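You operate a simulated robot arm through the tools that you are given. There is no shell and no other tool.

Carry out the task below with a simulated robot arm. There is one attempt and no reset: what you move stays moved.

TASK
Take the yellow plug out of the pump head and slacken all four nuts.
Fine: the plug goes on the bench; turn each nut right back.
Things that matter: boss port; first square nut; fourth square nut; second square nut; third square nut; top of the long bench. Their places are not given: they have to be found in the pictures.

Only the result counts: the job must be done as asked and must still hold three seconds after the hand-in. Knocking over, shifting, dropping, spilling or breaking anything else fails it.

THE ROBOT
A 7-joint arm with a two-finger parallel gripper, fixed in place. Base frame: the origin is at the foot of the arm, x ahead of it, y to its left, z up. Units: m, degrees, N and s.
With the tool pointing down near the work surface it reaches from about 0.38 to 0.8 m from the base axis. Its first joint turns from -143.0 to 143.0 degrees. Payload 3 kg.
Tool frame: the origin (TCP) lies between the finger pads and is the grasp point; the fingertips stand 0.03 m ahead of it; z points along the fingers, y is the line along which they close. The gripper opens to 0.11 m. The fingers are 0.02 m wide and 0.01 m thick; the gripper's body (0.048 by 0.112 m) begins 0.055 m behind the TCP.
Orientation is that of the tool frame in the base frame, as a unit quaternion [w, x, y, z]. With the fingers straight down and closing along the base's y, the tool's x points along the base's -x, its y along +y and its z along -z.

THE INTERFACE
- The arm moves only by the tool move_arm. Its argument "commands" is a list that holds one entry, the list of rows, each a list of 7 numbers: the finger opening in m, from 0 to 0.11, then the shift along the tool's x, y, z in m, then the turn, a rotation vector about the tool's x, y, z in degrees. In form: [[[fingers, dx, dy, dz, ax, ay, az], ...]]. A call has 1 to 20 rows; each row shifts and turns the commanded pose from where the row before left it, along the tool's axes as they then stand. A row lasts 0.2 s, in which the tool goes at most 0.05 m and 8.6 degrees; a call with a longer step from one row to the next is refused whole, and so is a gripper value outside its range. A pose out of reach is approached as far as the arm can. The call stops where the force on the tool passes 40 N (or 10 N more than at its start, if that is more) or the arm is blocked; 0.2 s more then pass. The fingers move at their own pace (about 0.153 m/s each) and stop on an object; they squeeze with about 37 N. The grip force told is the motor's: it shows also when the fingers shut on nothing. Time passes only in rows, and 0.2 s behind the last, so rows that do not move let the fingers close. The reply holds the time, the measured pose of the TCP, the force on the tool along the base axes, the opening and the grip force, in the units named above and with some noise, with the torque about the TCP (base axes, N m) and any sound that the robot's microphone picked up.
- Cameras (640 x 400 px; columns grow to the right, rows downward): "scene" is fixed at [0.398, 0.5003, 1.7421]; the picture's right is [-1.00, -0.02, 0.00], its down [-0.01, 0.62, -0.79] and it looks along [0.02, -0.79, -0.62] (base axes); focal length 330 px, centre (320, 200). "wrist" rides on the gripper at [0.072, 0.017, -0.103] in the tool frame; the picture's right is [-0.23, 0.97, 0.00], its down [-0.76, -0.18, -0.62] and it looks along [-0.61, -0.14, 0.78] (tool axes); focal length 222 px, centre (320, 200).
- snapshot(camera): a new picture of that camera. No time passes.
- raise_lower(by): slides the trunk up (or, below 0, down) by that many m; the arm rides with it, the base frame stays. It gives what a move gives, with no picture.
- probe_pixels(camera, pixels): for up to 12 pixels [column, row] of the newest picture of that camera ("zoom" is the newest enlarged one), the place [x, y, z] in the base frame of the surface seen there, good to about 0.002 m. No time passes.
- close_up(camera, box): a new picture of the part [left, top, right, bottom] of that camera's present view, enlarged. No time passes.
- hand_in(): hands the job in; it is judged then, once.

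Unless the task says otherwise, let go and move clear before handing in.

The tools are called as name(argument=value, ...) on one line, values as JSON. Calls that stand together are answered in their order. move_arm: Moves the arm, as the interface text tells. Its arguments: {"type":"object","properties":{"commands":{"type":"array"}},"required":["commands"]} The other tools are called the same way: raise_lower (by) slides the trunk up or down; snapshot (camera) takes a picture; probe_pixels (camera, pixels) gives the place of the surface under pixels of a picture; close_up (camera, box) takes an enlarged picture of a part of a camera's view; hand_in () hands the job in.

At the start:

```text
time: 0.0
position: [0.3609, -0.3123, 1.2738]
orientation: [0.0, -0.001, 1.0, -0.001]
wrist_force: [0.4, -0.2, 0.2]
wrist_torque: [-0.02, -0.02, -0.01]
width: 0.1098
gripper_force: 0.0
trunk travel left (down, up): [-0.425, 0.065]
```

scene: 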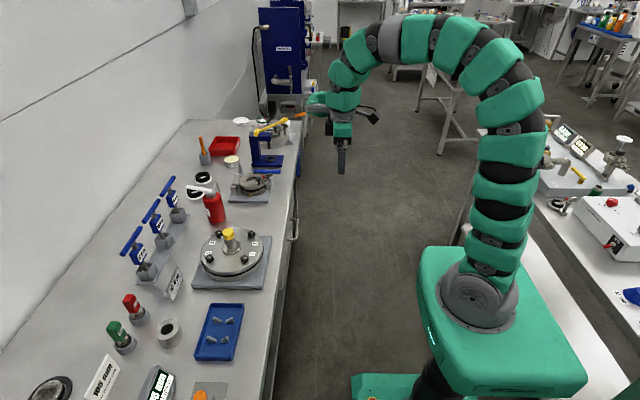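
wrist: 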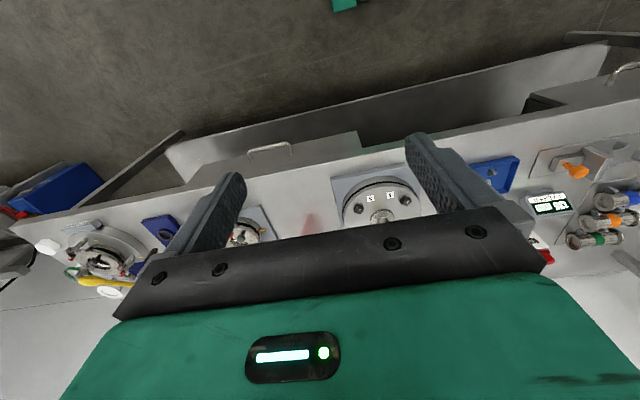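

The scene picture shows a round flanged pump head with a yellow plug near pixel (229,236), with nuts around it. I will look closer at it and at its surroundings.

close_up(camera="scene", box=[180, 215, 280, 295])

close_up(camera="wrist", box=[320, 150, 460, 240])

close_up(camera="scene", box=[60, 100, 320, 400])

```text
5.00 times, centred on (230, 255) of scene
```

zoom: 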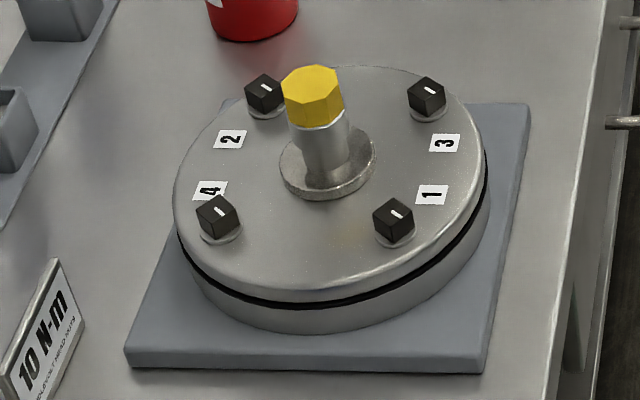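

```text
4.44 times, centred on (390, 195) of wrist
```

zoom: 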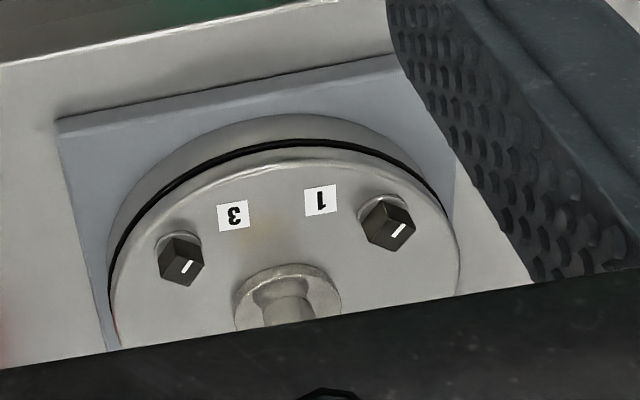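

```text
1.33 times, centred on (190, 250) of scene
```

zoom: 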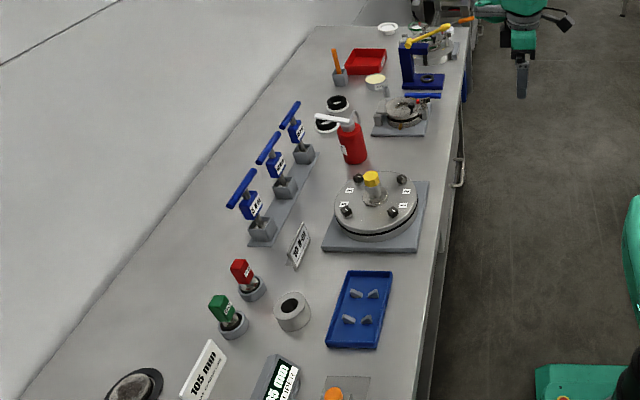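

The pump head shows nuts 1–4 with white marks and a yellow octagonal plug; there is a sign "10 N·m" and three blue T-handles that may be wrenches. I'll zoom on these.

close_up(camera="scene", box=[110, 165, 200, 305])

close_up(camera="scene", box=[155, 260, 195, 305])

close_up(camera="scene", box=[20, 280, 260, 400])

close_up(camera="scene", box=[170, 100, 310, 230])

```text
2.86 times, centred on (155, 235) of scene
```

zoom: 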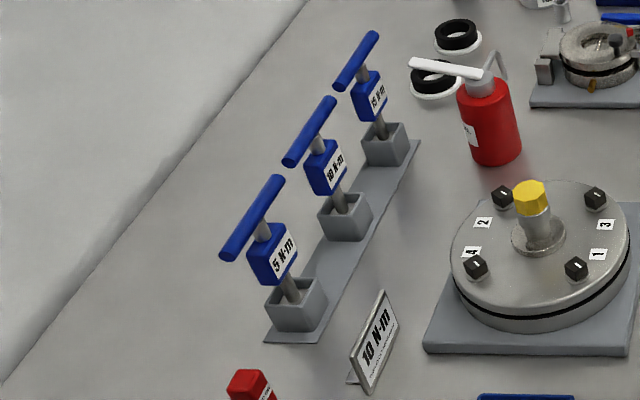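

```text
8.89 times, centred on (175, 282) of scene
```

zoom: 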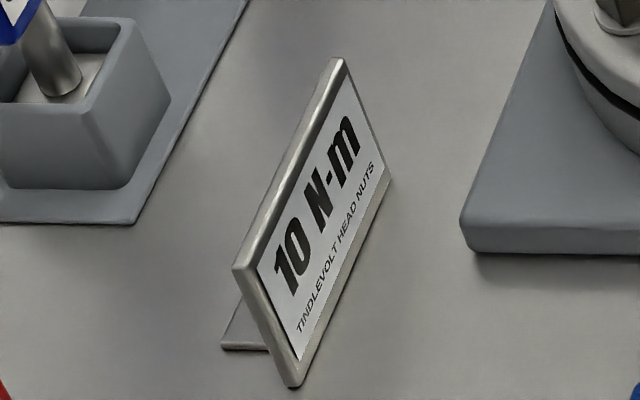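

```text
2.67 times, centred on (140, 340) of scene
```

zoom: 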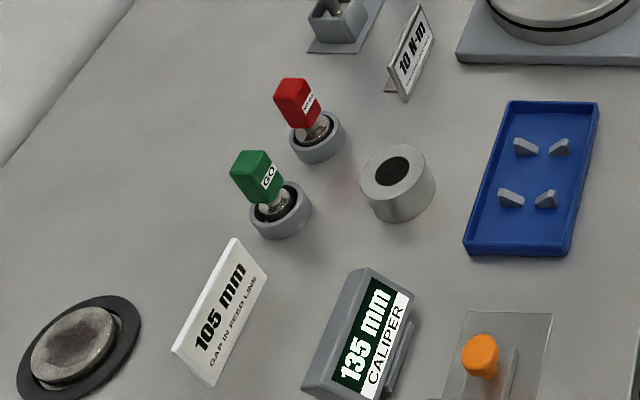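

```text
3.08 times, centred on (240, 165) of scene
```

zoom: 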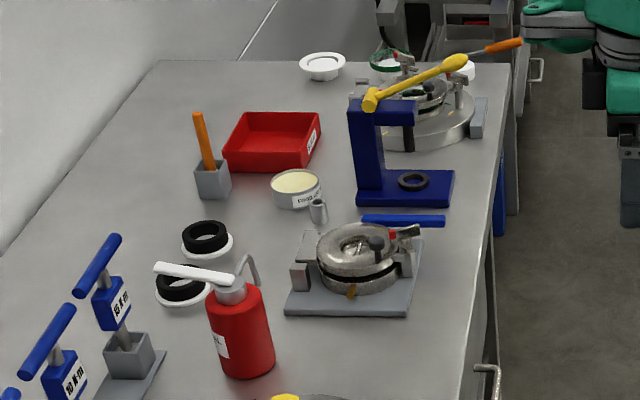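

The T-handles are labelled 5, 10 and 15 N·m or similar, and the sign says 10 N·m for "TINDLEVOLT HEAD NUTS". I'll probe the geometry of the head, nuts and plug.

close_up(camera="scene", box=[180, 215, 280, 295])

probe_pixels(camera="zoom", pixels=[[313, 78], [320, 140], [322, 180], [263, 85], [427, 85], [393, 210], [217, 207], [330, 240], [200, 345], [560, 300], [217, 225], [300, 100]])

```text
5.00 times, centred on (230, 255) of scene
```

zoom: 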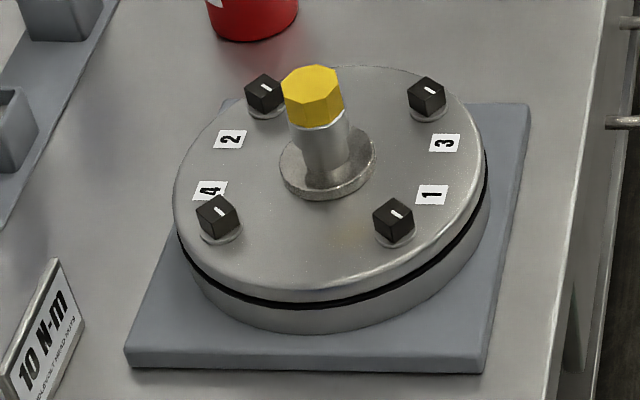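

```text
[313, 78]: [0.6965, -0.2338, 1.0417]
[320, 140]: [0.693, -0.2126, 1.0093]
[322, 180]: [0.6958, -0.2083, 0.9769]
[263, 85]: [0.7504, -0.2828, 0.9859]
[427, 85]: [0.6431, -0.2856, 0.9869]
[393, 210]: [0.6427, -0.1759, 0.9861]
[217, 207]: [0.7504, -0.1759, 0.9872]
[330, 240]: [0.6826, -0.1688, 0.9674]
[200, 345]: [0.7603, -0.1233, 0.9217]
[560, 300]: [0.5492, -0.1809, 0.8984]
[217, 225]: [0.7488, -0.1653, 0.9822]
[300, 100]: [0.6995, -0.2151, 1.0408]
```

The nuts sit near (0.75,−0.28), (0.64,−0.285), (0.643,−0.176) and (0.75,−0.176) with tops at z≈0.987, and the plug centre is near (0.697,−0.228) with its top at z≈1.042. I'll probe the T-wrenches and free bench areas next.

close_up(camera="scene", box=[115, 170, 195, 290])

probe_pixels(camera="zoom", pixels=[[240, 225], [290, 160], [350, 75], [275, 255], [315, 165], [370, 95], [300, 290], [340, 200], [390, 130], [320, 270], [345, 315], [390, 350]])

probe_pixels(camera="scene", pixels=[[250, 215], [260, 222], [240, 208], [185, 305], [262, 310], [235, 190], [270, 190], [255, 340], [217, 205], [212, 190], [222, 330], [280, 215]])

```text
3.33 times, centred on (155, 230) of scene
```

zoom: 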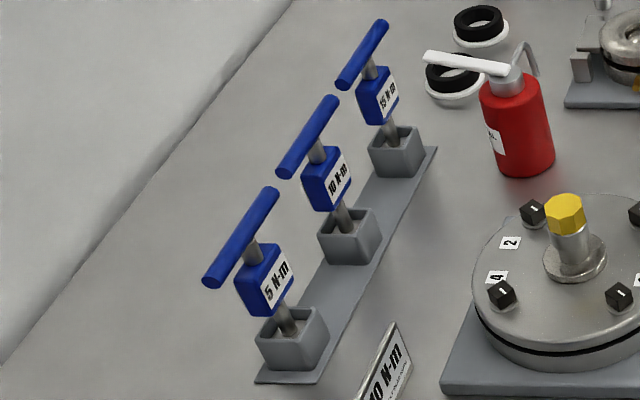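

```text
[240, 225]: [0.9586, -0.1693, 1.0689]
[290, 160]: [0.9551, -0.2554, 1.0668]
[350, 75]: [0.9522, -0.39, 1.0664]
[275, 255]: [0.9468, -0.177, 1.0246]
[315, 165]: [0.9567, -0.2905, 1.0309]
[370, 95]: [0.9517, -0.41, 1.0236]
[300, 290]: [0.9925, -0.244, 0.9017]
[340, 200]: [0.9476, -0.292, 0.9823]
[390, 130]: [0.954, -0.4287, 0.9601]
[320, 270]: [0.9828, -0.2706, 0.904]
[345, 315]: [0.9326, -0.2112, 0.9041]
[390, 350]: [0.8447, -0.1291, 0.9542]
```

```text
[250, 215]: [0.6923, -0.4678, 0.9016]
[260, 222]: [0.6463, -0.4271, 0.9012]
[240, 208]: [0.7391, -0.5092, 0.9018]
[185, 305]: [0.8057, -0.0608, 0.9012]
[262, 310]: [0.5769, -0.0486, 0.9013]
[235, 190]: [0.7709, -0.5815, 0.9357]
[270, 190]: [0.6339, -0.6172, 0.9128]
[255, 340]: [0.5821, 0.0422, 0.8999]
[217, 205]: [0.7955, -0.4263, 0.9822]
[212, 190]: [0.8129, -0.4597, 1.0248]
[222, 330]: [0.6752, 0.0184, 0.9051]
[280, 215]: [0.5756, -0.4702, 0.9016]
```

The bench top is at z≈0.901, there is a free patch around (0.646,−0.427), and the wrenches stand at x≈0.955. I'll move the open gripper above the plug and look with the wrist camera.

move_arm(commands=[[[0.11, -0.04, 0.01, 0.01, 0, 0, 0], [0.11, -0.04, 0.01, 0.01, 0, 0, 0], [0.11, -0.04, 0.01, 0.01, 0, 0, 0], [0.11, -0.04, 0.01, 0.01, 0, 0, 0], [0.11, -0.04, 0.01, 0.01, 0, 0, 0], [0.11, -0.04, 0.01, 0.01, 0, 0, 0], [0.11, -0.04, 0.01, 0.01, 0, 0, 0], [0.11, -0.04, 0.01, 0.004, 0, 0, 0], [0.11, -0.016, 0.002, 0, 0, 0, 0], [0.11, 0, 0, 0, 0, 0, 0]]])

snapshot(camera="wrist")

snapshot(camera="scene")

```text
time: 2.2
position: [0.6977, -0.23, 1.2018]
orientation: [-0.001, -0.001, 1.0, 0.0]
wrist_force: [0.0, 0.2, -0.8]
wrist_torque: [0.02, 0.01, 0.01]
width: 0.1099
gripper_force: 0.0
trunk travel left (down, up): [-0.425, 0.065]
```

```text
taken
```

wrist: 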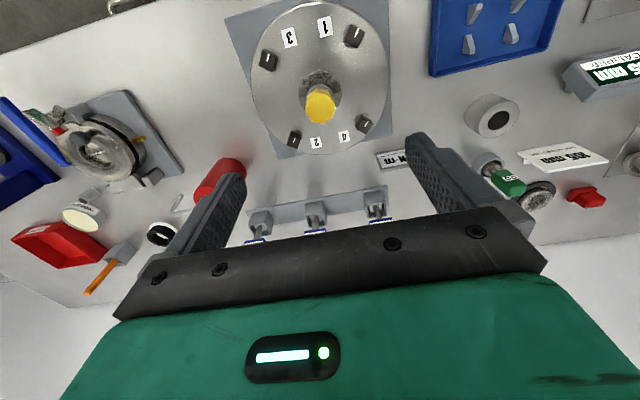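

```text
taken
```

scene: 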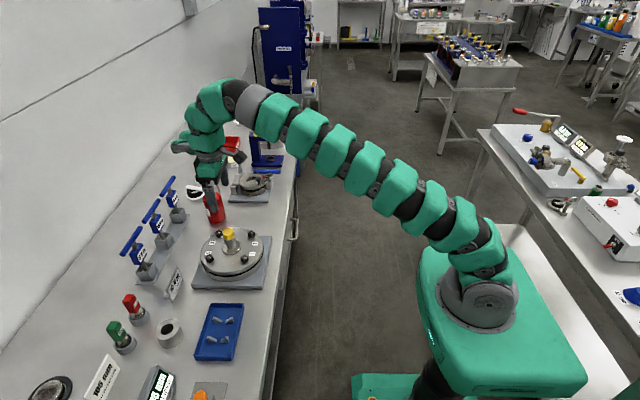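

The wrist view shows the plug at (320,103) and four nuts around it, centred under the gripper. I'll zoom in and probe from this viewpoint.

close_up(camera="wrist", box=[235, 0, 405, 165])

probe_pixels(camera="wrist", pixels=[[320, 107], [352, 34], [354, 39], [268, 59], [296, 137], [364, 124], [320, 90], [309, 80], [326, 122], [306, 105], [335, 105], [318, 130]])

```text
2.42 times, centred on (320, 82) of wrist
```

zoom: 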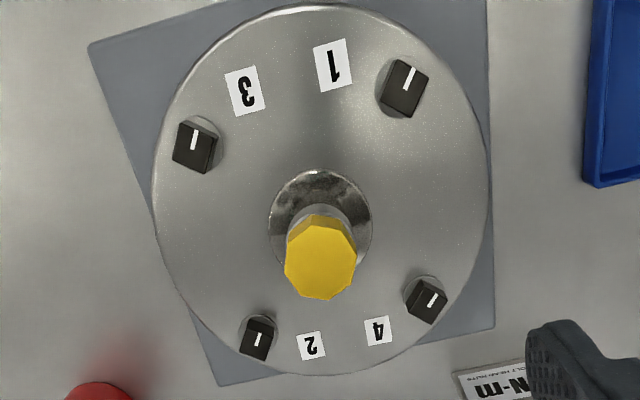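

```text
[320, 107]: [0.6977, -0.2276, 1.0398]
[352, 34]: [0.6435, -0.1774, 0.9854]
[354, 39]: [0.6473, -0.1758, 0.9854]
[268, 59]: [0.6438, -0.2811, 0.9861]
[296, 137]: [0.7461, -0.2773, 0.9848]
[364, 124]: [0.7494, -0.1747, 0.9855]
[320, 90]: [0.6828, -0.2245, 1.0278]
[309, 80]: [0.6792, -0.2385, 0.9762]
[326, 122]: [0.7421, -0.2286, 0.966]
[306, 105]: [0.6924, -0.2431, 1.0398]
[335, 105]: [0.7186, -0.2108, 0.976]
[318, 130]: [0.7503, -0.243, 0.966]
```

Before grasping I want the height of the yellow cap's lower edge and the width of the steel neck, so I'll zoom tightly from the scene camera.

close_up(camera="scene", box=[215, 220, 247, 260])

```text
10.00 times, centred on (231, 240) of scene
```

zoom: 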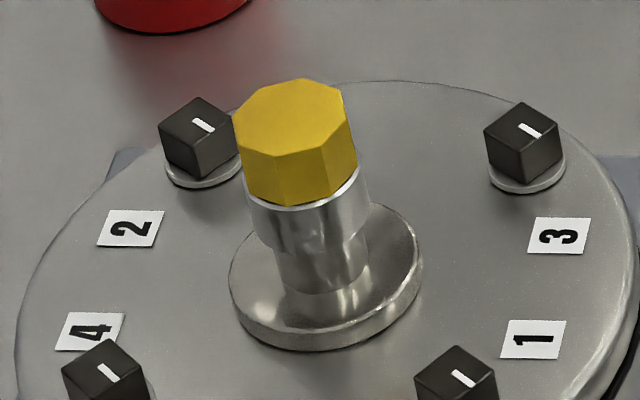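

The plug has a yellow octagonal head above a steel collar and a narrower neck. I'll probe heights along it.

probe_pixels(camera="zoom", pixels=[[290, 175], [290, 200], [300, 215], [300, 240], [305, 255], [315, 280], [320, 320], [310, 340], [240, 130], [352, 150], [235, 280], [415, 255]])

probe_pixels(camera="zoom", pixels=[[200, 110], [225, 125], [165, 130], [195, 140], [520, 115], [490, 135], [555, 125], [522, 145], [455, 350], [420, 375], [490, 375], [455, 390]])

```text
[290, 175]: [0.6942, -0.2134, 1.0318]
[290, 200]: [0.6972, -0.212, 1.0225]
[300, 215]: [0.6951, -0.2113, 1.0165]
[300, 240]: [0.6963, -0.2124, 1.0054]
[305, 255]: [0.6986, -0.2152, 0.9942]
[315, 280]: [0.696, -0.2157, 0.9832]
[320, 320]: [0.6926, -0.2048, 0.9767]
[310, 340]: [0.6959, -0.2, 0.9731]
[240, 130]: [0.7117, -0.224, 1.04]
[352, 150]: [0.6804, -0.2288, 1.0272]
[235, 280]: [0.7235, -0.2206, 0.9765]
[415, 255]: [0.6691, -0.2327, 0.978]
```

```text
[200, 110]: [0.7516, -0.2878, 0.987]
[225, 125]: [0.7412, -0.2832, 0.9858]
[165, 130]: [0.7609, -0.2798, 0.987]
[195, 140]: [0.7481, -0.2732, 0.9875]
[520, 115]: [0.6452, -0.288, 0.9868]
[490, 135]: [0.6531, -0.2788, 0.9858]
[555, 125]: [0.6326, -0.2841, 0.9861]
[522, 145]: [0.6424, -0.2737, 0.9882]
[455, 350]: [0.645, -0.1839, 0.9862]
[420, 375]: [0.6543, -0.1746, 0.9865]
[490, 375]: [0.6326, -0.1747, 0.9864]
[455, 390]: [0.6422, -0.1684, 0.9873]
```

The yellow head spans z≈1.020–1.041, with the steel collar of equal width below it, so I should grip only the yellow part. I'll check the octagon's orientation with a tighter zoom.

close_up(camera="scene", box=[222, 225, 238, 245])

close_up(camera="wrist", box=[298, 80, 342, 125])

```text
16.00 times, centred on (230, 235) of scene
```

zoom: 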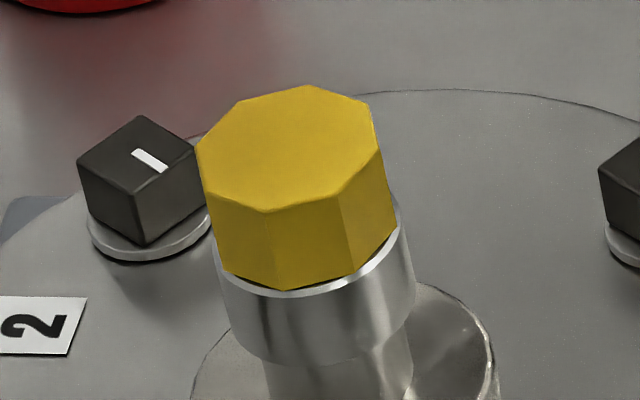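

```text
8.89 times, centred on (320, 102) of wrist
```

zoom: 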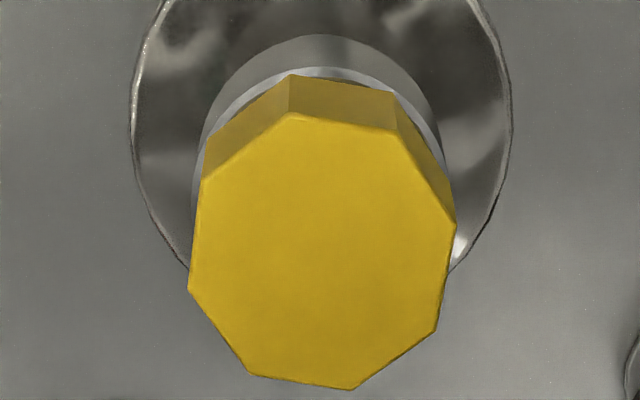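

The octagon's flats are turned about 22° from the base axes. I'll turn the gripper 22.5° clockwise to match a pair of flats (leaving room to unscrew counter-clockwise), then come down until the fingertips are just above the collar at z≈1.022.

move_arm(commands=[[[0.08, 0, 0.001, 0, 0, 0, 7.5], [0.08, 0, 0, 0, 0, 0, 7.5], [0.08, 0, 0, 0, 0, 0, 7.5], [0.08, 0, 0, 0.04, 0, 0, 0], [0.08, 0, 0, 0.04, 0, 0, 0], [0.08, 0, 0, 0.03, 0, 0, 0], [0.08, 0, 0, 0, 0, 0, 0]]])

snapshot(camera="wrist")

close_up(camera="scene", box=[180, 180, 280, 270])

```text
time: 3.8
position: [0.6987, -0.2293, 1.0892]
orientation: [0.0, 0.195, 0.981, 0.0]
wrist_force: [-0.2, 0.6, 0.8]
wrist_torque: [-0.02, 0.02, 0.01]
width: 0.0799
gripper_force: 0.1
trunk travel left (down, up): [-0.425, 0.065]
```

```text
taken
```

wrist: 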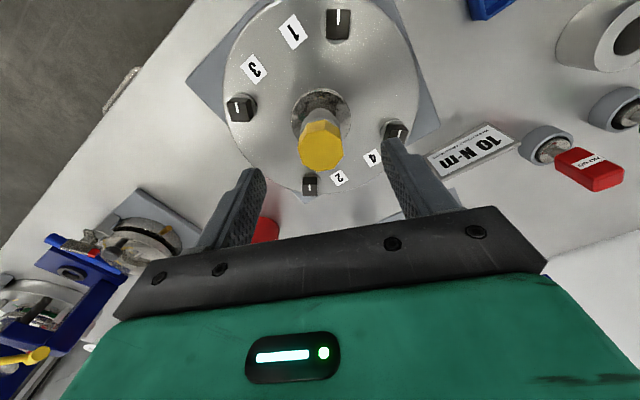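

```text
4.44 times, centred on (230, 225) of scene
```

zoom: 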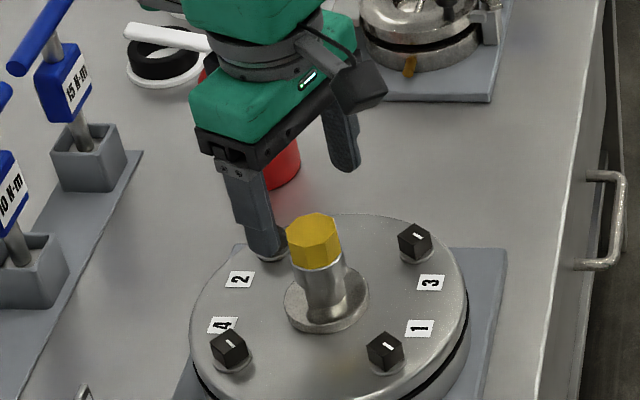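

The fingers are now at TCP z=1.089, straddling the plug on a 67.5° line that matches its flats. I'll lower to about z=1.053 and close on the yellow head.

move_arm(commands=[[[0.06, 0, 0, 0.02, 0, 0, 0], [0.06, 0, 0, 0.016, 0, 0, 0], [0.06, 0, 0, 0, 0, 0, 0], [0.0, 0, 0, 0, 0, 0, 0], [0.0, 0, 0, 0, 0, 0, 0], [0.0, 0, 0, 0, 0, 0, 0]]])

close_up(camera="scene", box=[200, 200, 264, 260])

close_up(camera="wrist", box=[240, 60, 420, 260])

```text
time: 5.2
position: [0.6984, -0.2274, 1.0546]
orientation: [-0.001, 0.195, 0.981, 0.0]
wrist_force: [-1.9, 2.0, -1.5]
wrist_torque: [0.06, 0.06, 0.02]
width: 0.0319
gripper_force: 37.7
trunk travel left (down, up): [-0.425, 0.065]
```

```text
6.67 times, centred on (232, 230) of scene
```

zoom: 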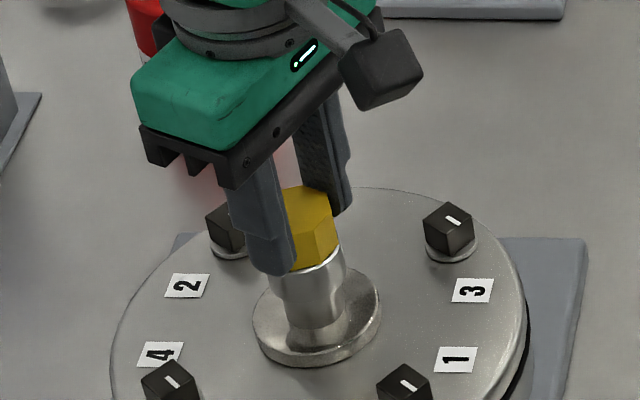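

```text
2.00 times, centred on (330, 160) of wrist
```

zoom: 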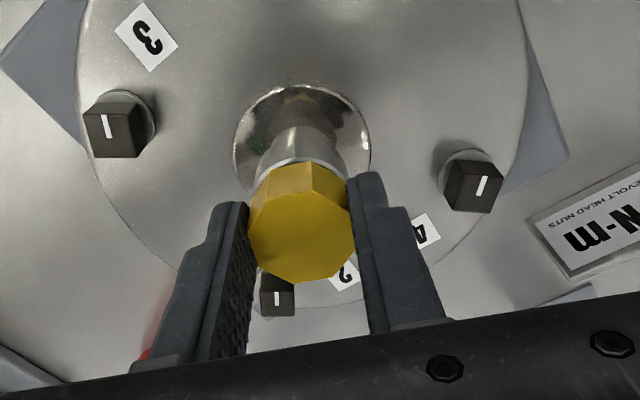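

The fingers closed on the flats at 0.0319 m with 37.7 N. I'll try a gentle upward pull in small steps and watch the force.

move_arm(commands=[[[0.0, 0, 0, -0.002, 0, 0, 0], [0.0, 0, 0, -0.002, 0, 0, 0], [0.0, 0, 0, 0, 0, 0, 0]]])

close_up(camera="scene", box=[200, 200, 264, 260])

```text
time: 6.0
position: [0.6974, -0.2285, 1.0552]
orientation: [-0.004, 0.195, 0.981, 0.0]
wrist_force: [-9.3, 1.3, -32.1]
wrist_torque: [-0.05, 0.34, 0.01]
width: 0.0322
gripper_force: 37.0
trunk travel left (down, up): [-0.425, 0.065]
```

```text
6.67 times, centred on (232, 230) of scene
```

zoom: 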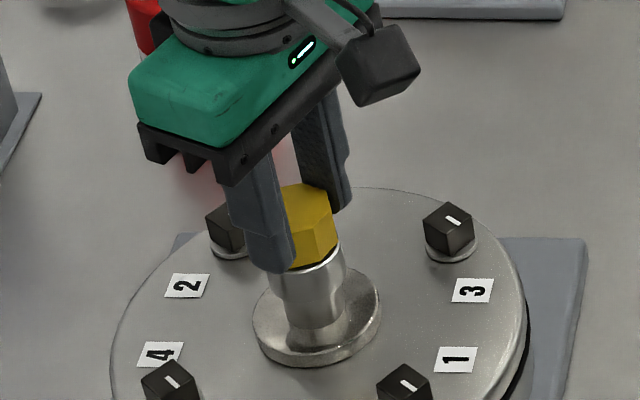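

Pulling gave −32 N with almost no motion, so the plug is held, most likely threaded. I'll relax the pull and turn counter-clockwise (seen from above) in small steps.

move_arm(commands=[[[0.0, 0, 0, 0.002, 0, 0, 0], [0.0, 0, 0, 0.002, 0, 0, 0], [0.0, 0, 0, 0, 0, 0, -4], [0.0, 0, 0, 0, 0, 0, -4], [0.0, 0, 0, 0, 0, 0, -4], [0.0, 0, 0, 0, 0, 0, 0]]])

close_up(camera="wrist", box=[240, 60, 420, 260])

```text
time: 7.4
position: [0.6964, -0.2294, 1.0545]
orientation: [0.0, 0.091, 0.996, 0.0]
wrist_force: [-7.6, -2.8, -8.0]
wrist_torque: [-0.12, 0.32, 0.0]
width: 0.0321
gripper_force: 37.5
trunk travel left (down, up): [-0.425, 0.065]
```

```text
2.00 times, centred on (330, 160) of wrist
```

zoom: 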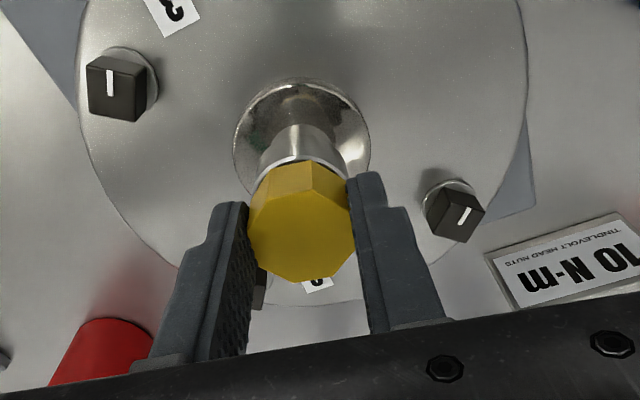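

The plug turned with the fingers (12° with negligible torque). I'll go on unscrewing and watch the height and force.

move_arm(commands=[[[0.0, 0, 0, 0, 0, 0, -8], [0.0, 0, 0, 0, 0, 0, -8], [0.0, 0, 0, 0, 0, 0, -8], [0.0, 0, 0, 0, 0, 0, -8], [0.0, 0, 0, 0, 0, 0, -8], [0.0, 0, 0, 0, 0, 0, -8], [0.0, 0, 0, 0, 0, 0, 0]]])

close_up(camera="wrist", box=[240, 60, 420, 260])

close_up(camera="scene", box=[200, 200, 264, 260])

```text
time: 9.0
position: [0.6977, -0.2317, 1.0542]
orientation: [0.0, -0.322, 0.947, 0.0]
wrist_force: [4.0, -24.7, -0.1]
wrist_torque: [-0.65, -0.18, -0.04]
width: 0.0322
gripper_force: 36.8
trunk travel left (down, up): [-0.425, 0.065]
```

```text
2.00 times, centred on (330, 160) of wrist
```

zoom: 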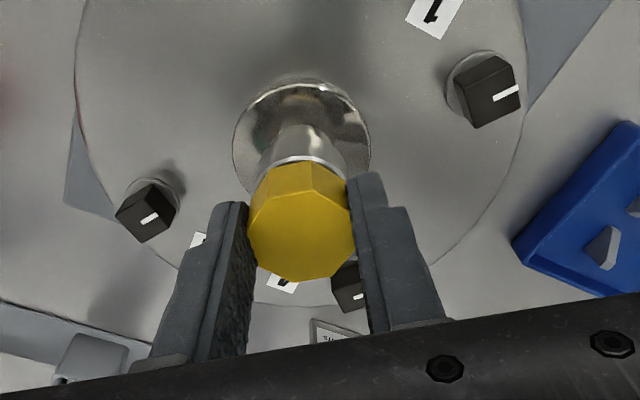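

```text
6.67 times, centred on (232, 230) of scene
```

zoom: 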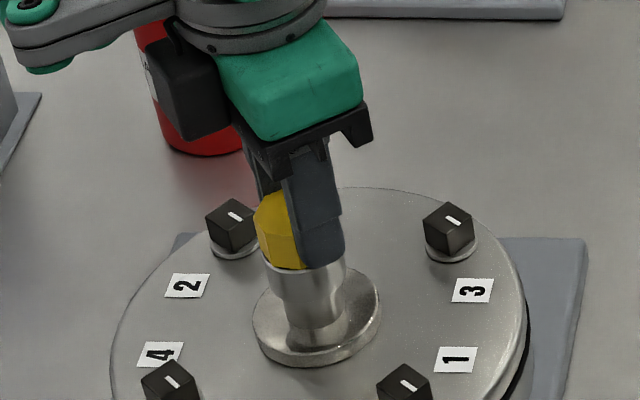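

The plug follows the fingers (turned 60°), but a side force of −24.7 N in y shows the TCP is a few mm off the plug's axis. I'll shift the command 2.5 mm toward −y and test a small lift.

move_arm(commands=[[[0.0, 0.0015, -0.002, 0, 0, 0, 0], [0.0, 0, 0, -0.001, 0, 0, 0], [0.0, 0, 0, -0.001, 0, 0, 0], [0.0, 0, 0, 0, 0, 0, 0]]])

```text
time: 10.0
position: [0.6971, -0.2315, 1.0544]
orientation: [-0.002, -0.323, 0.947, 0.002]
wrist_force: [3.5, -12.5, -10.6]
wrist_torque: [-0.27, -0.26, -0.03]
width: 0.0321
gripper_force: 36.8
trunk travel left (down, up): [-0.425, 0.065]
```

A 2 mm lift still gives −10.6 N with no rise, so it is still held. I'll keep turning counter-clockwise.

move_arm(commands=[[[0.0, 0.0006, -0.0012, 0.001, 0, 0, -8], [0.0, 0, 0, 0, 0, 0, -8], [0.0, 0, 0, 0, 0, 0, -8], [0.0, 0, 0, 0, 0, 0, -8], [0.0, 0, 0, 0, 0, 0, -8], [0.0, 0, 0, 0, 0, 0, -8], [0.0, 0, 0, 0, 0, 0, 0]]])

close_up(camera="wrist", box=[240, 60, 420, 260])

close_up(camera="scene", box=[200, 200, 264, 260])

```text
time: 11.6
position: [0.7001, -0.2325, 1.0538]
orientation: [0.0, -0.68, 0.733, 0.0]
wrist_force: [23.3, -4.0, -1.8]
wrist_torque: [-0.11, -0.65, -0.09]
width: 0.0322
gripper_force: 37.5
trunk travel left (down, up): [-0.425, 0.065]
```

```text
2.00 times, centred on (330, 160) of wrist
```

zoom: 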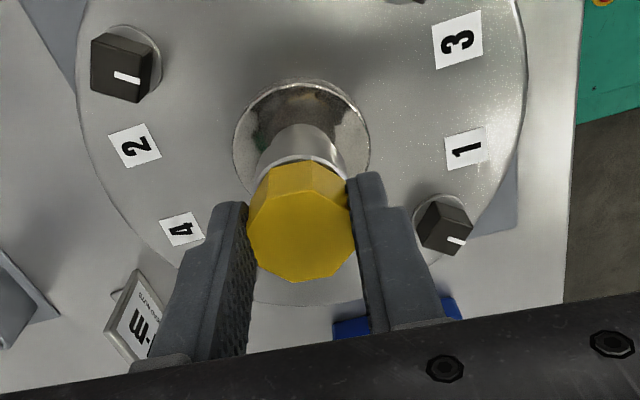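

```text
6.67 times, centred on (232, 230) of scene
```

zoom: 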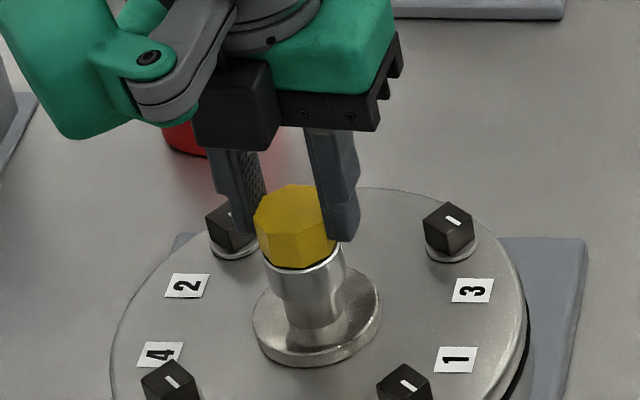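

About 108° turned so far, with the plug still following and no clear rise. The readings put the plug axis at about (0.700,−0.2295). I'll remove the side load and test the lift again.

move_arm(commands=[[[0.0, 0, -0.0025, 0, 0, 0, 0], [0.0, 0, 0, -0.0015, 0, 0, 0], [0.0, 0, 0, -0.0015, 0, 0, 0], [0.0, 0, 0, 0, 0, 0, 0]]])

close_up(camera="scene", box=[216, 220, 248, 250])

```text
time: 12.6
position: [0.7005, -0.233, 1.0541]
orientation: [-0.002, -0.679, 0.734, 0.004]
wrist_force: [3.0, -1.2, -20.0]
wrist_torque: [-0.12, -0.14, -0.04]
width: 0.0321
gripper_force: 36.9
trunk travel left (down, up): [-0.425, 0.065]
```

```text
13.33 times, centred on (232, 235) of scene
```

zoom: 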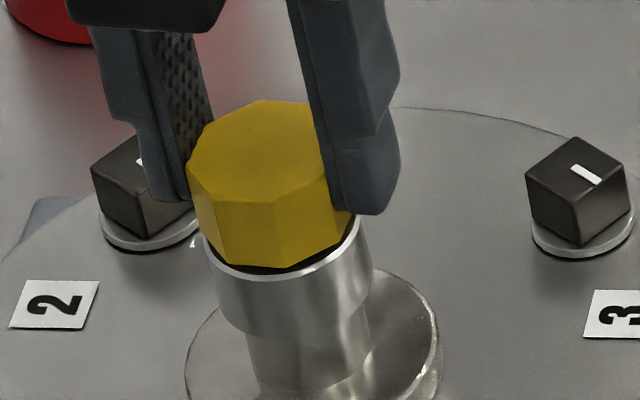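

The pull is still resisted (−20 N at 3 mm), and a thin dark gap now shows below the yellow head, so it seems to be a fine thread. I'll drop the pull and keep unscrewing.

move_arm(commands=[[[0.0, 0, 0, 0.002, 0, 0, 0], [0.0, 0, 0, 0, 0, 0, -8], [0.0, 0, 0, 0, 0, 0, -8], [0.0, 0, 0, 0, 0, 0, -8], [0.0, 0, 0, 0, 0, 0, -8], [0.0, 0, 0, 0, 0, 0, 0]]])

close_up(camera="scene", box=[216, 220, 248, 250])

```text
time: 14.0
position: [0.7016, -0.2325, 1.056]
orientation: [-0.001, 0.856, -0.517, 0.0]
wrist_force: [9.4, 3.6, -5.8]
wrist_torque: [0.12, -0.28, -0.03]
width: 0.032
gripper_force: 37.4
trunk travel left (down, up): [-0.425, 0.065]
```

```text
13.33 times, centred on (232, 235) of scene
```

zoom: 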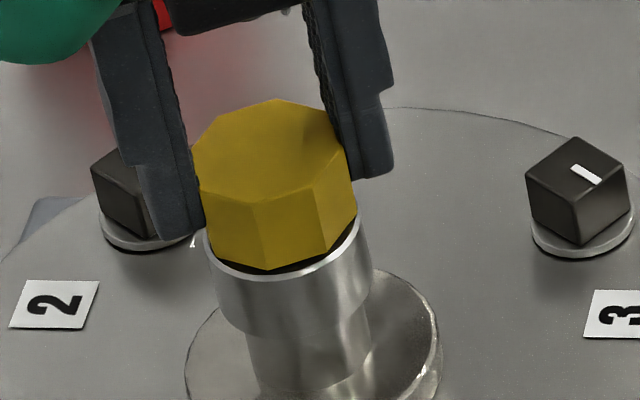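

The TCP rose to 1.056 with less force, so the plug is coming up. I'll keep turning with a little lift.

move_arm(commands=[[[0.0, 0, 0, 0, 0, 0, -8], [0.0, 0, 0, 0, 0, 0, -8], [0.0, 0, 0, 0, 0, 0, -8], [0.0, 0, 0, 0, 0, 0, -8], [0.0, 0, 0, 0, 0, 0, 0]]])

close_up(camera="scene", box=[216, 220, 248, 250])

snapshot(camera="scene")

```text
time: 15.2
position: [0.7024, -0.2313, 1.0567]
orientation: [0.0, 0.965, -0.261, 0.001]
wrist_force: [28.9, 11.2, -0.6]
wrist_torque: [0.23, -0.81, -0.07]
width: 0.0321
gripper_force: 37.1
trunk travel left (down, up): [-0.425, 0.065]
```

```text
13.33 times, centred on (232, 235) of scene
```

zoom: 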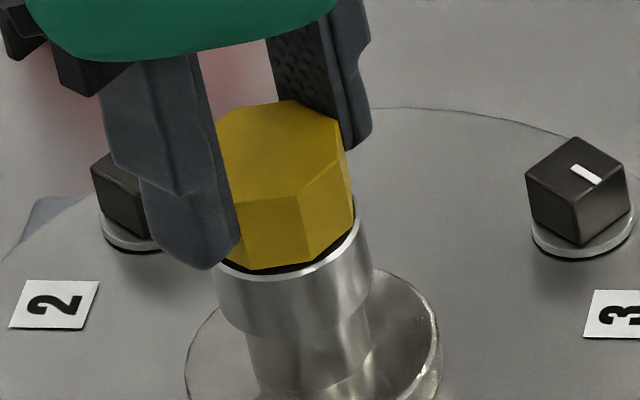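

```text
taken
```

scene: 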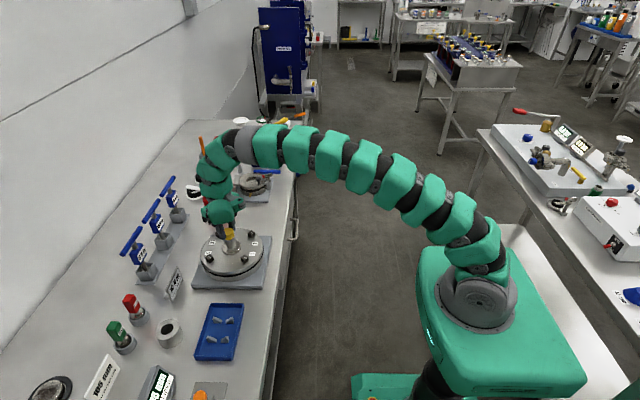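

About 172° in, the plug has risen roughly 2.5 mm, with a side force from the 3 mm grip offset. I'll correct the command to orbit around the plug axis and keep turning.

move_arm(commands=[[[0.0, 0.0021, -0.0024, 0, 0, 0, 0], [0.0, 0, -0.0004, 0, 0, 0, -8], [0.0, 0, -0.0004, 0, 0, 0, -8], [0.0, 0, -0.0004, 0, 0, 0, -8], [0.0, 0, -0.0004, 0, 0, 0, -8], [0.0, 0, 0, 0, 0, 0, 0]]])

close_up(camera="scene", box=[216, 220, 248, 250])

```text
time: 15.9
position: [0.7047, -0.2298, 1.0579]
orientation: [-0.002, 0.981, -0.194, -0.008]
wrist_force: [-10.6, -4.3, -10.1]
wrist_torque: [-0.68, 0.2, -0.04]
width: 0.0321
gripper_force: 37.2
trunk travel left (down, up): [-0.425, 0.065]
stopped in row 3: the force on the tool passed its limit at 61 N (the readings are from after the stop); the commanded pose is now the measured one
```

```text
13.33 times, centred on (232, 235) of scene
```

zoom: 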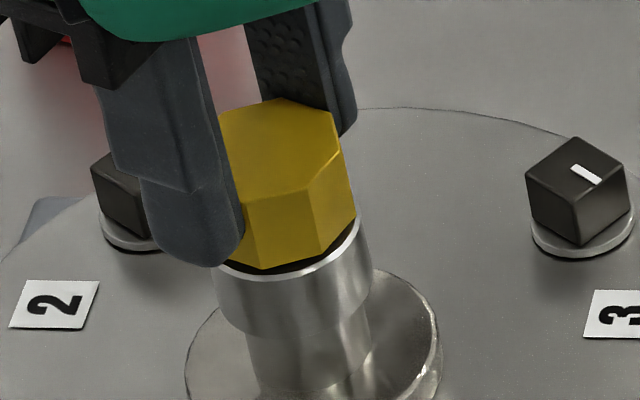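

The call stopped at 61 N, apparently at the wrist joint's limit (about 158° counter-clockwise of nominal). I'll release, raise clear of the plug, and check.

move_arm(commands=[[[0.06, 0, 0, 0, 0, 0, 0], [0.06, 0, 0, 0, 0, 0, 0], [0.06, 0, 0, 0, 0, 0, 0], [0.06, 0, 0, -0.02, 0, 0, 0], [0.06, 0, 0, -0.02, 0, 0, 0], [0.06, 0, 0, 0, 0, 0, 0]]])

close_up(camera="scene", box=[216, 220, 248, 250])

```text
time: 17.3
position: [0.7064, -0.2298, 1.098]
orientation: [-0.003, 0.981, -0.194, -0.006]
wrist_force: [-0.1, 0.1, 0.1]
wrist_torque: [-0.02, 0.01, -0.01]
width: 0.0598
gripper_force: 0.1
trunk travel left (down, up): [-0.425, 0.065]
```

```text
13.33 times, centred on (232, 235) of scene
```

zoom: 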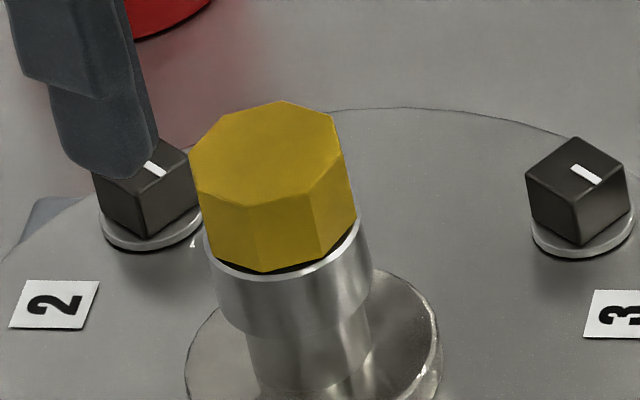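

The plug stands free with a visible gap below its head, and the tool is clear above it. I'll rotate the gripper back clockwise 270° to regrip.

move_arm(commands=[[[0.06, 0, 0, 0, 0, 0, 8], [0.06, 0, 0, 0, 0, 0, 8], [0.06, 0, 0, 0, 0, 0, 8], [0.06, 0, 0, 0, 0, 0, 8], [0.06, 0, 0, 0, 0, 0, 8], [0.06, 0, 0, 0, 0, 0, 8], [0.06, 0, 0, 0, 0, 0, 8], [0.06, 0, 0, 0, 0, 0, 8], [0.06, 0, 0, 0, 0, 0, 8], [0.06, 0, 0, 0, 0, 0, 8], [0.06, 0, 0, 0, 0, 0, 8], [0.06, 0, 0, 0, 0, 0, 8], [0.06, 0, 0, 0, 0, 0, 8], [0.06, 0, 0, 0, 0, 0, 8], [0.06, 0, 0, 0, 0, 0, 8], [0.06, 0, 0, 0, 0, 0, 8], [0.06, 0, 0, 0, 0, 0, 7], [0.06, 0, 0, 0, 0, 0, 0]]])

```text
time: 21.1
position: [0.7068, -0.2296, 1.0978]
orientation: [-0.005, -0.196, 0.981, 0.004]
wrist_force: [0.0, -0.2, -0.5]
wrist_torque: [-0.02, -0.02, 0.03]
width: 0.0599
gripper_force: 0.1
trunk travel left (down, up): [-0.425, 0.065]
```

move_arm(commands=[[[0.06, 0, 0, 0, 0, 0, 8], [0.06, 0, 0, 0, 0, 0, 8], [0.06, 0, 0, 0, 0, 0, 8], [0.06, 0, 0, 0, 0, 0, 8], [0.06, 0, 0, 0, 0, 0, 8], [0.06, 0, 0, 0, 0, 0, 8], [0.06, 0, 0, 0, 0, 0, 8], [0.06, 0, 0, 0, 0, 0, 8], [0.06, 0, 0, 0, 0, 0, 8], [0.06, 0, 0, 0, 0, 0, 8], [0.06, 0, 0, 0, 0, 0, 8], [0.06, 0, 0, 0, 0, 0, 8], [0.06, 0, 0, 0, 0, 0, 8], [0.06, 0, 0, 0, 0, 0, 8], [0.06, 0, 0, 0, 0, 0, 8], [0.06, 0, 0, 0, 0, 0, 8], [0.06, 0, 0, 0, 0, 0, 7], [0.06, 0, 0, 0, 0, 0, 0]]])

snapshot(camera="wrist")

snapshot(camera="scene")

```text
time: 24.9
position: [0.7063, -0.2293, 1.0982]
orientation: [-0.006, 0.831, 0.556, -0.004]
wrist_force: [-0.1, -0.7, -0.1]
wrist_torque: [0.01, -0.02, -0.01]
width: 0.0599
gripper_force: 0.1
trunk travel left (down, up): [-0.425, 0.065]
```

```text
taken
```

wrist: 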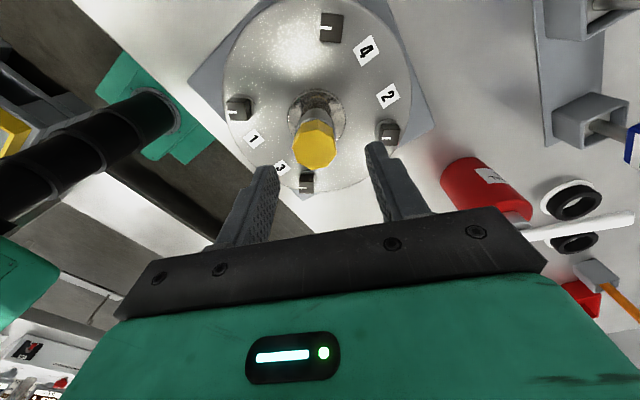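

```text
taken
```

scene: 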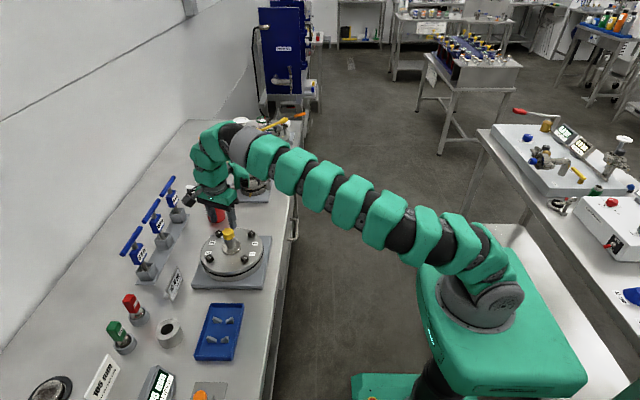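

The gripper reached −112° from nominal without trouble. I'll try another 45° clockwise for more unscrewing range, and shift to the plug's axis at (0.700,−0.2297).

move_arm(commands=[[[0.06, 0, 0, 0, 0, 0, 7.5], [0.06, 0, 0, 0, 0, 0, 7.5], [0.06, 0, 0, 0, 0, 0, 7.5], [0.06, 0, 0, 0, 0, 0, 7.5], [0.06, 0, 0, 0, 0, 0, 7.5], [0.06, 0, 0, 0, 0, 0, 7.5], [0.06, 0, 0, 0, 0, 0, 0]]])

```text
time: 26.5
position: [0.7064, -0.2289, 1.0973]
orientation: [-0.005, 0.981, 0.196, -0.005]
wrist_force: [0.9, 0.3, 0.7]
wrist_torque: [0.03, -0.01, 0.03]
width: 0.06
gripper_force: 0.0
trunk travel left (down, up): [-0.425, 0.065]
```

That reached −157°, so the range is about ±158°. I'll correct the small tilt, centre on the plug axis, lower and close again.

move_arm(commands=[[[0.06, -0.0062, -0.0017, 0, -0.67, 0.45, 0], [0.06, 0, 0, 0.02, 0, 0, 0], [0.06, 0, 0, 0.0205, 0, 0, 0], [0.06, 0, 0, 0, 0, 0, 0], [0.0, 0, 0, 0, 0, 0, 0], [0.0, 0, 0, 0, 0, 0, 0], [0.0, 0, 0, 0, 0, 0, 0]]])

close_up(camera="scene", box=[216, 220, 248, 250])

close_up(camera="wrist", box=[240, 60, 420, 260])

```text
time: 28.1
position: [0.7007, -0.2287, 1.058]
orientation: [0.001, 0.98, 0.197, 0.001]
wrist_force: [-3.0, 1.4, 0.4]
wrist_torque: [0.06, 0.08, -0.01]
width: 0.0318
gripper_force: 36.7
trunk travel left (down, up): [-0.425, 0.065]
```

```text
13.33 times, centred on (232, 235) of scene
```

zoom: 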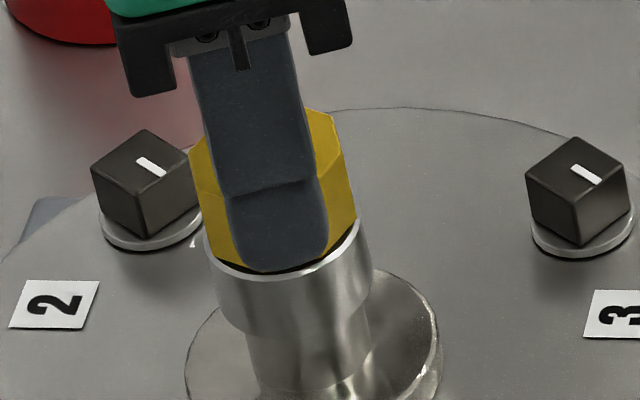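

```text
2.00 times, centred on (330, 160) of wrist
```

zoom: 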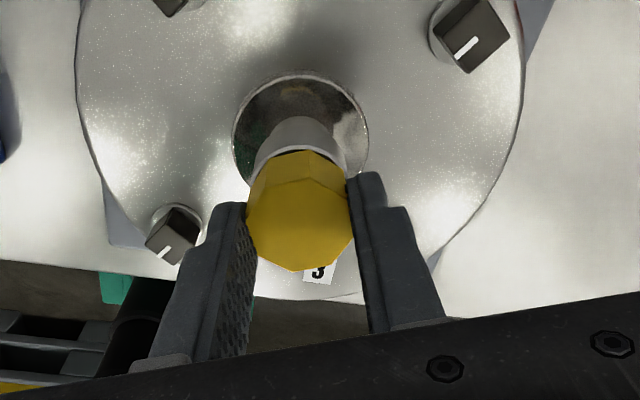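

Good grip on the flats (0.0318 m). I'll turn 96° counter-clockwise and read the force and height.

move_arm(commands=[[[0.0, 0, 0, 0, 0, 0, -8], [0.0, 0, 0, 0, 0, 0, -8], [0.0, 0, 0, 0, 0, 0, -8], [0.0, 0, 0, 0, 0, 0, -8], [0.0, 0, 0, 0, 0, 0, -8], [0.0, 0, 0, 0, 0, 0, -8], [0.0, 0, 0, 0, 0, 0, -8], [0.0, 0, 0, 0, 0, 0, -8], [0.0, 0, 0, 0, 0, 0, -8], [0.0, 0, 0, 0, 0, 0, -8], [0.0, 0, 0, 0, 0, 0, -8], [0.0, 0, 0, 0, 0, 0, -8], [0.0, 0, 0, 0, 0, 0, 0]]])

close_up(camera="scene", box=[216, 220, 248, 250])

```text
time: 30.9
position: [0.6994, -0.2298, 1.0583]
orientation: [0.001, 0.509, 0.861, -0.001]
wrist_force: [-1.2, 8.7, 2.9]
wrist_torque: [0.25, 0.0, 0.0]
width: 0.032
gripper_force: 36.9
trunk travel left (down, up): [-0.425, 0.065]
```

```text
13.33 times, centred on (232, 235) of scene
```

zoom: 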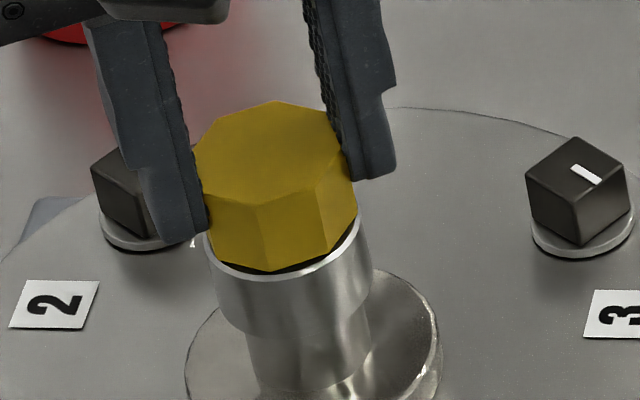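

It turned 96° with a slight upward push (+2.9 N), consistent with a fine thread. I'll continue with a slow lift.

move_arm(commands=[[[0.0, 0, 0, -0.0005, 0, 0, -8], [0.0, 0, 0, 0, 0, 0, -8], [0.0, 0, 0, 0, 0, 0, -8], [0.0, 0, 0, -0.0005, 0, 0, -8], [0.0, 0, 0, 0, 0, 0, -8], [0.0, 0, 0, 0, 0, 0, -8], [0.0, 0, 0, -0.0005, 0, 0, -8], [0.0, 0, 0, 0, 0, 0, -8], [0.0, 0, 0, 0, 0, 0, -8], [0.0, 0, 0, -0.0005, 0, 0, -8], [0.0, 0, 0, 0, 0, 0, -8], [0.0, 0, 0, 0, 0, 0, -8], [0.0, 0, 0, 0, 0, 0, 0]]])

close_up(camera="scene", box=[216, 220, 248, 250])

```text
time: 33.7
position: [0.6995, -0.2303, 1.059]
orientation: [-0.001, -0.299, 0.954, 0.0]
wrist_force: [-6.2, 4.8, -5.8]
wrist_torque: [0.15, 0.2, 0.0]
width: 0.0323
gripper_force: 37.1
trunk travel left (down, up): [-0.425, 0.065]
```

```text
13.33 times, centred on (232, 235) of scene
```

zoom: 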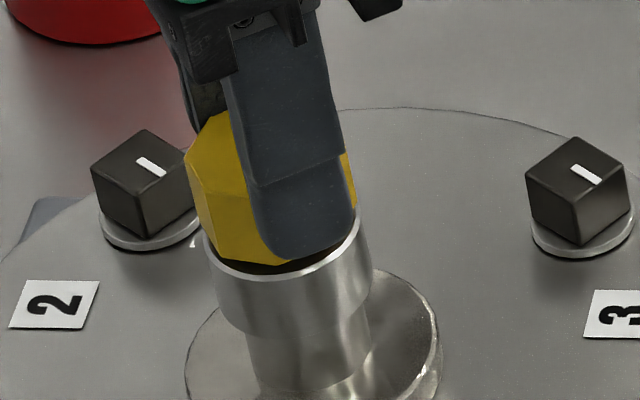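

The gap under the head is growing slowly. I'll continue to the end of the wrist's range.

move_arm(commands=[[[0.0, 0, 0, 0, 0, 0, -8], [0.0, 0, 0, 0, 0, 0, -8], [0.0, 0, 0, 0, 0, 0, -8], [0.0, 0, 0, 0, 0, 0, -8], [0.0, 0, 0, -0.0003, 0, 0, -8], [0.0, 0, 0, 0, 0, 0, -8], [0.0, 0, 0, -0.0003, 0, 0, -8], [0.0, 0, 0, 0, 0, 0, -8], [0.0, 0, 0, -0.0003, 0, 0, -8], [0.0, 0, 0, 0, 0, 0, -8], [0.0, 0, 0, -0.0003, 0, 0, -8], [0.0, 0, 0, 0, 0, 0, -8], [0.0, 0, 0, 0, 0, 0, -8], [0.0, 0, 0, 0, 0, 0, -8], [0.0, 0, 0, 0, 0, 0, 0]]])

close_up(camera="scene", box=[216, 220, 248, 250])

```text
time: 36.9
position: [0.7012, -0.2294, 1.0606]
orientation: [-0.001, 0.958, -0.286, 0.0]
wrist_force: [-3.4, -2.9, -10.3]
wrist_torque: [-0.07, 0.08, 0.02]
width: 0.0322
gripper_force: 36.8
trunk travel left (down, up): [-0.425, 0.065]
```

```text
13.33 times, centred on (232, 235) of scene
```

zoom: 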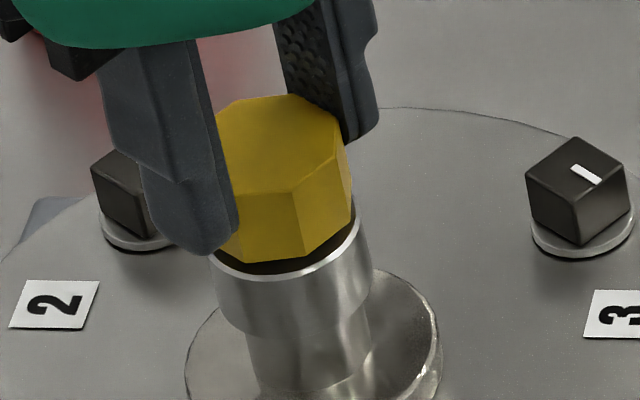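

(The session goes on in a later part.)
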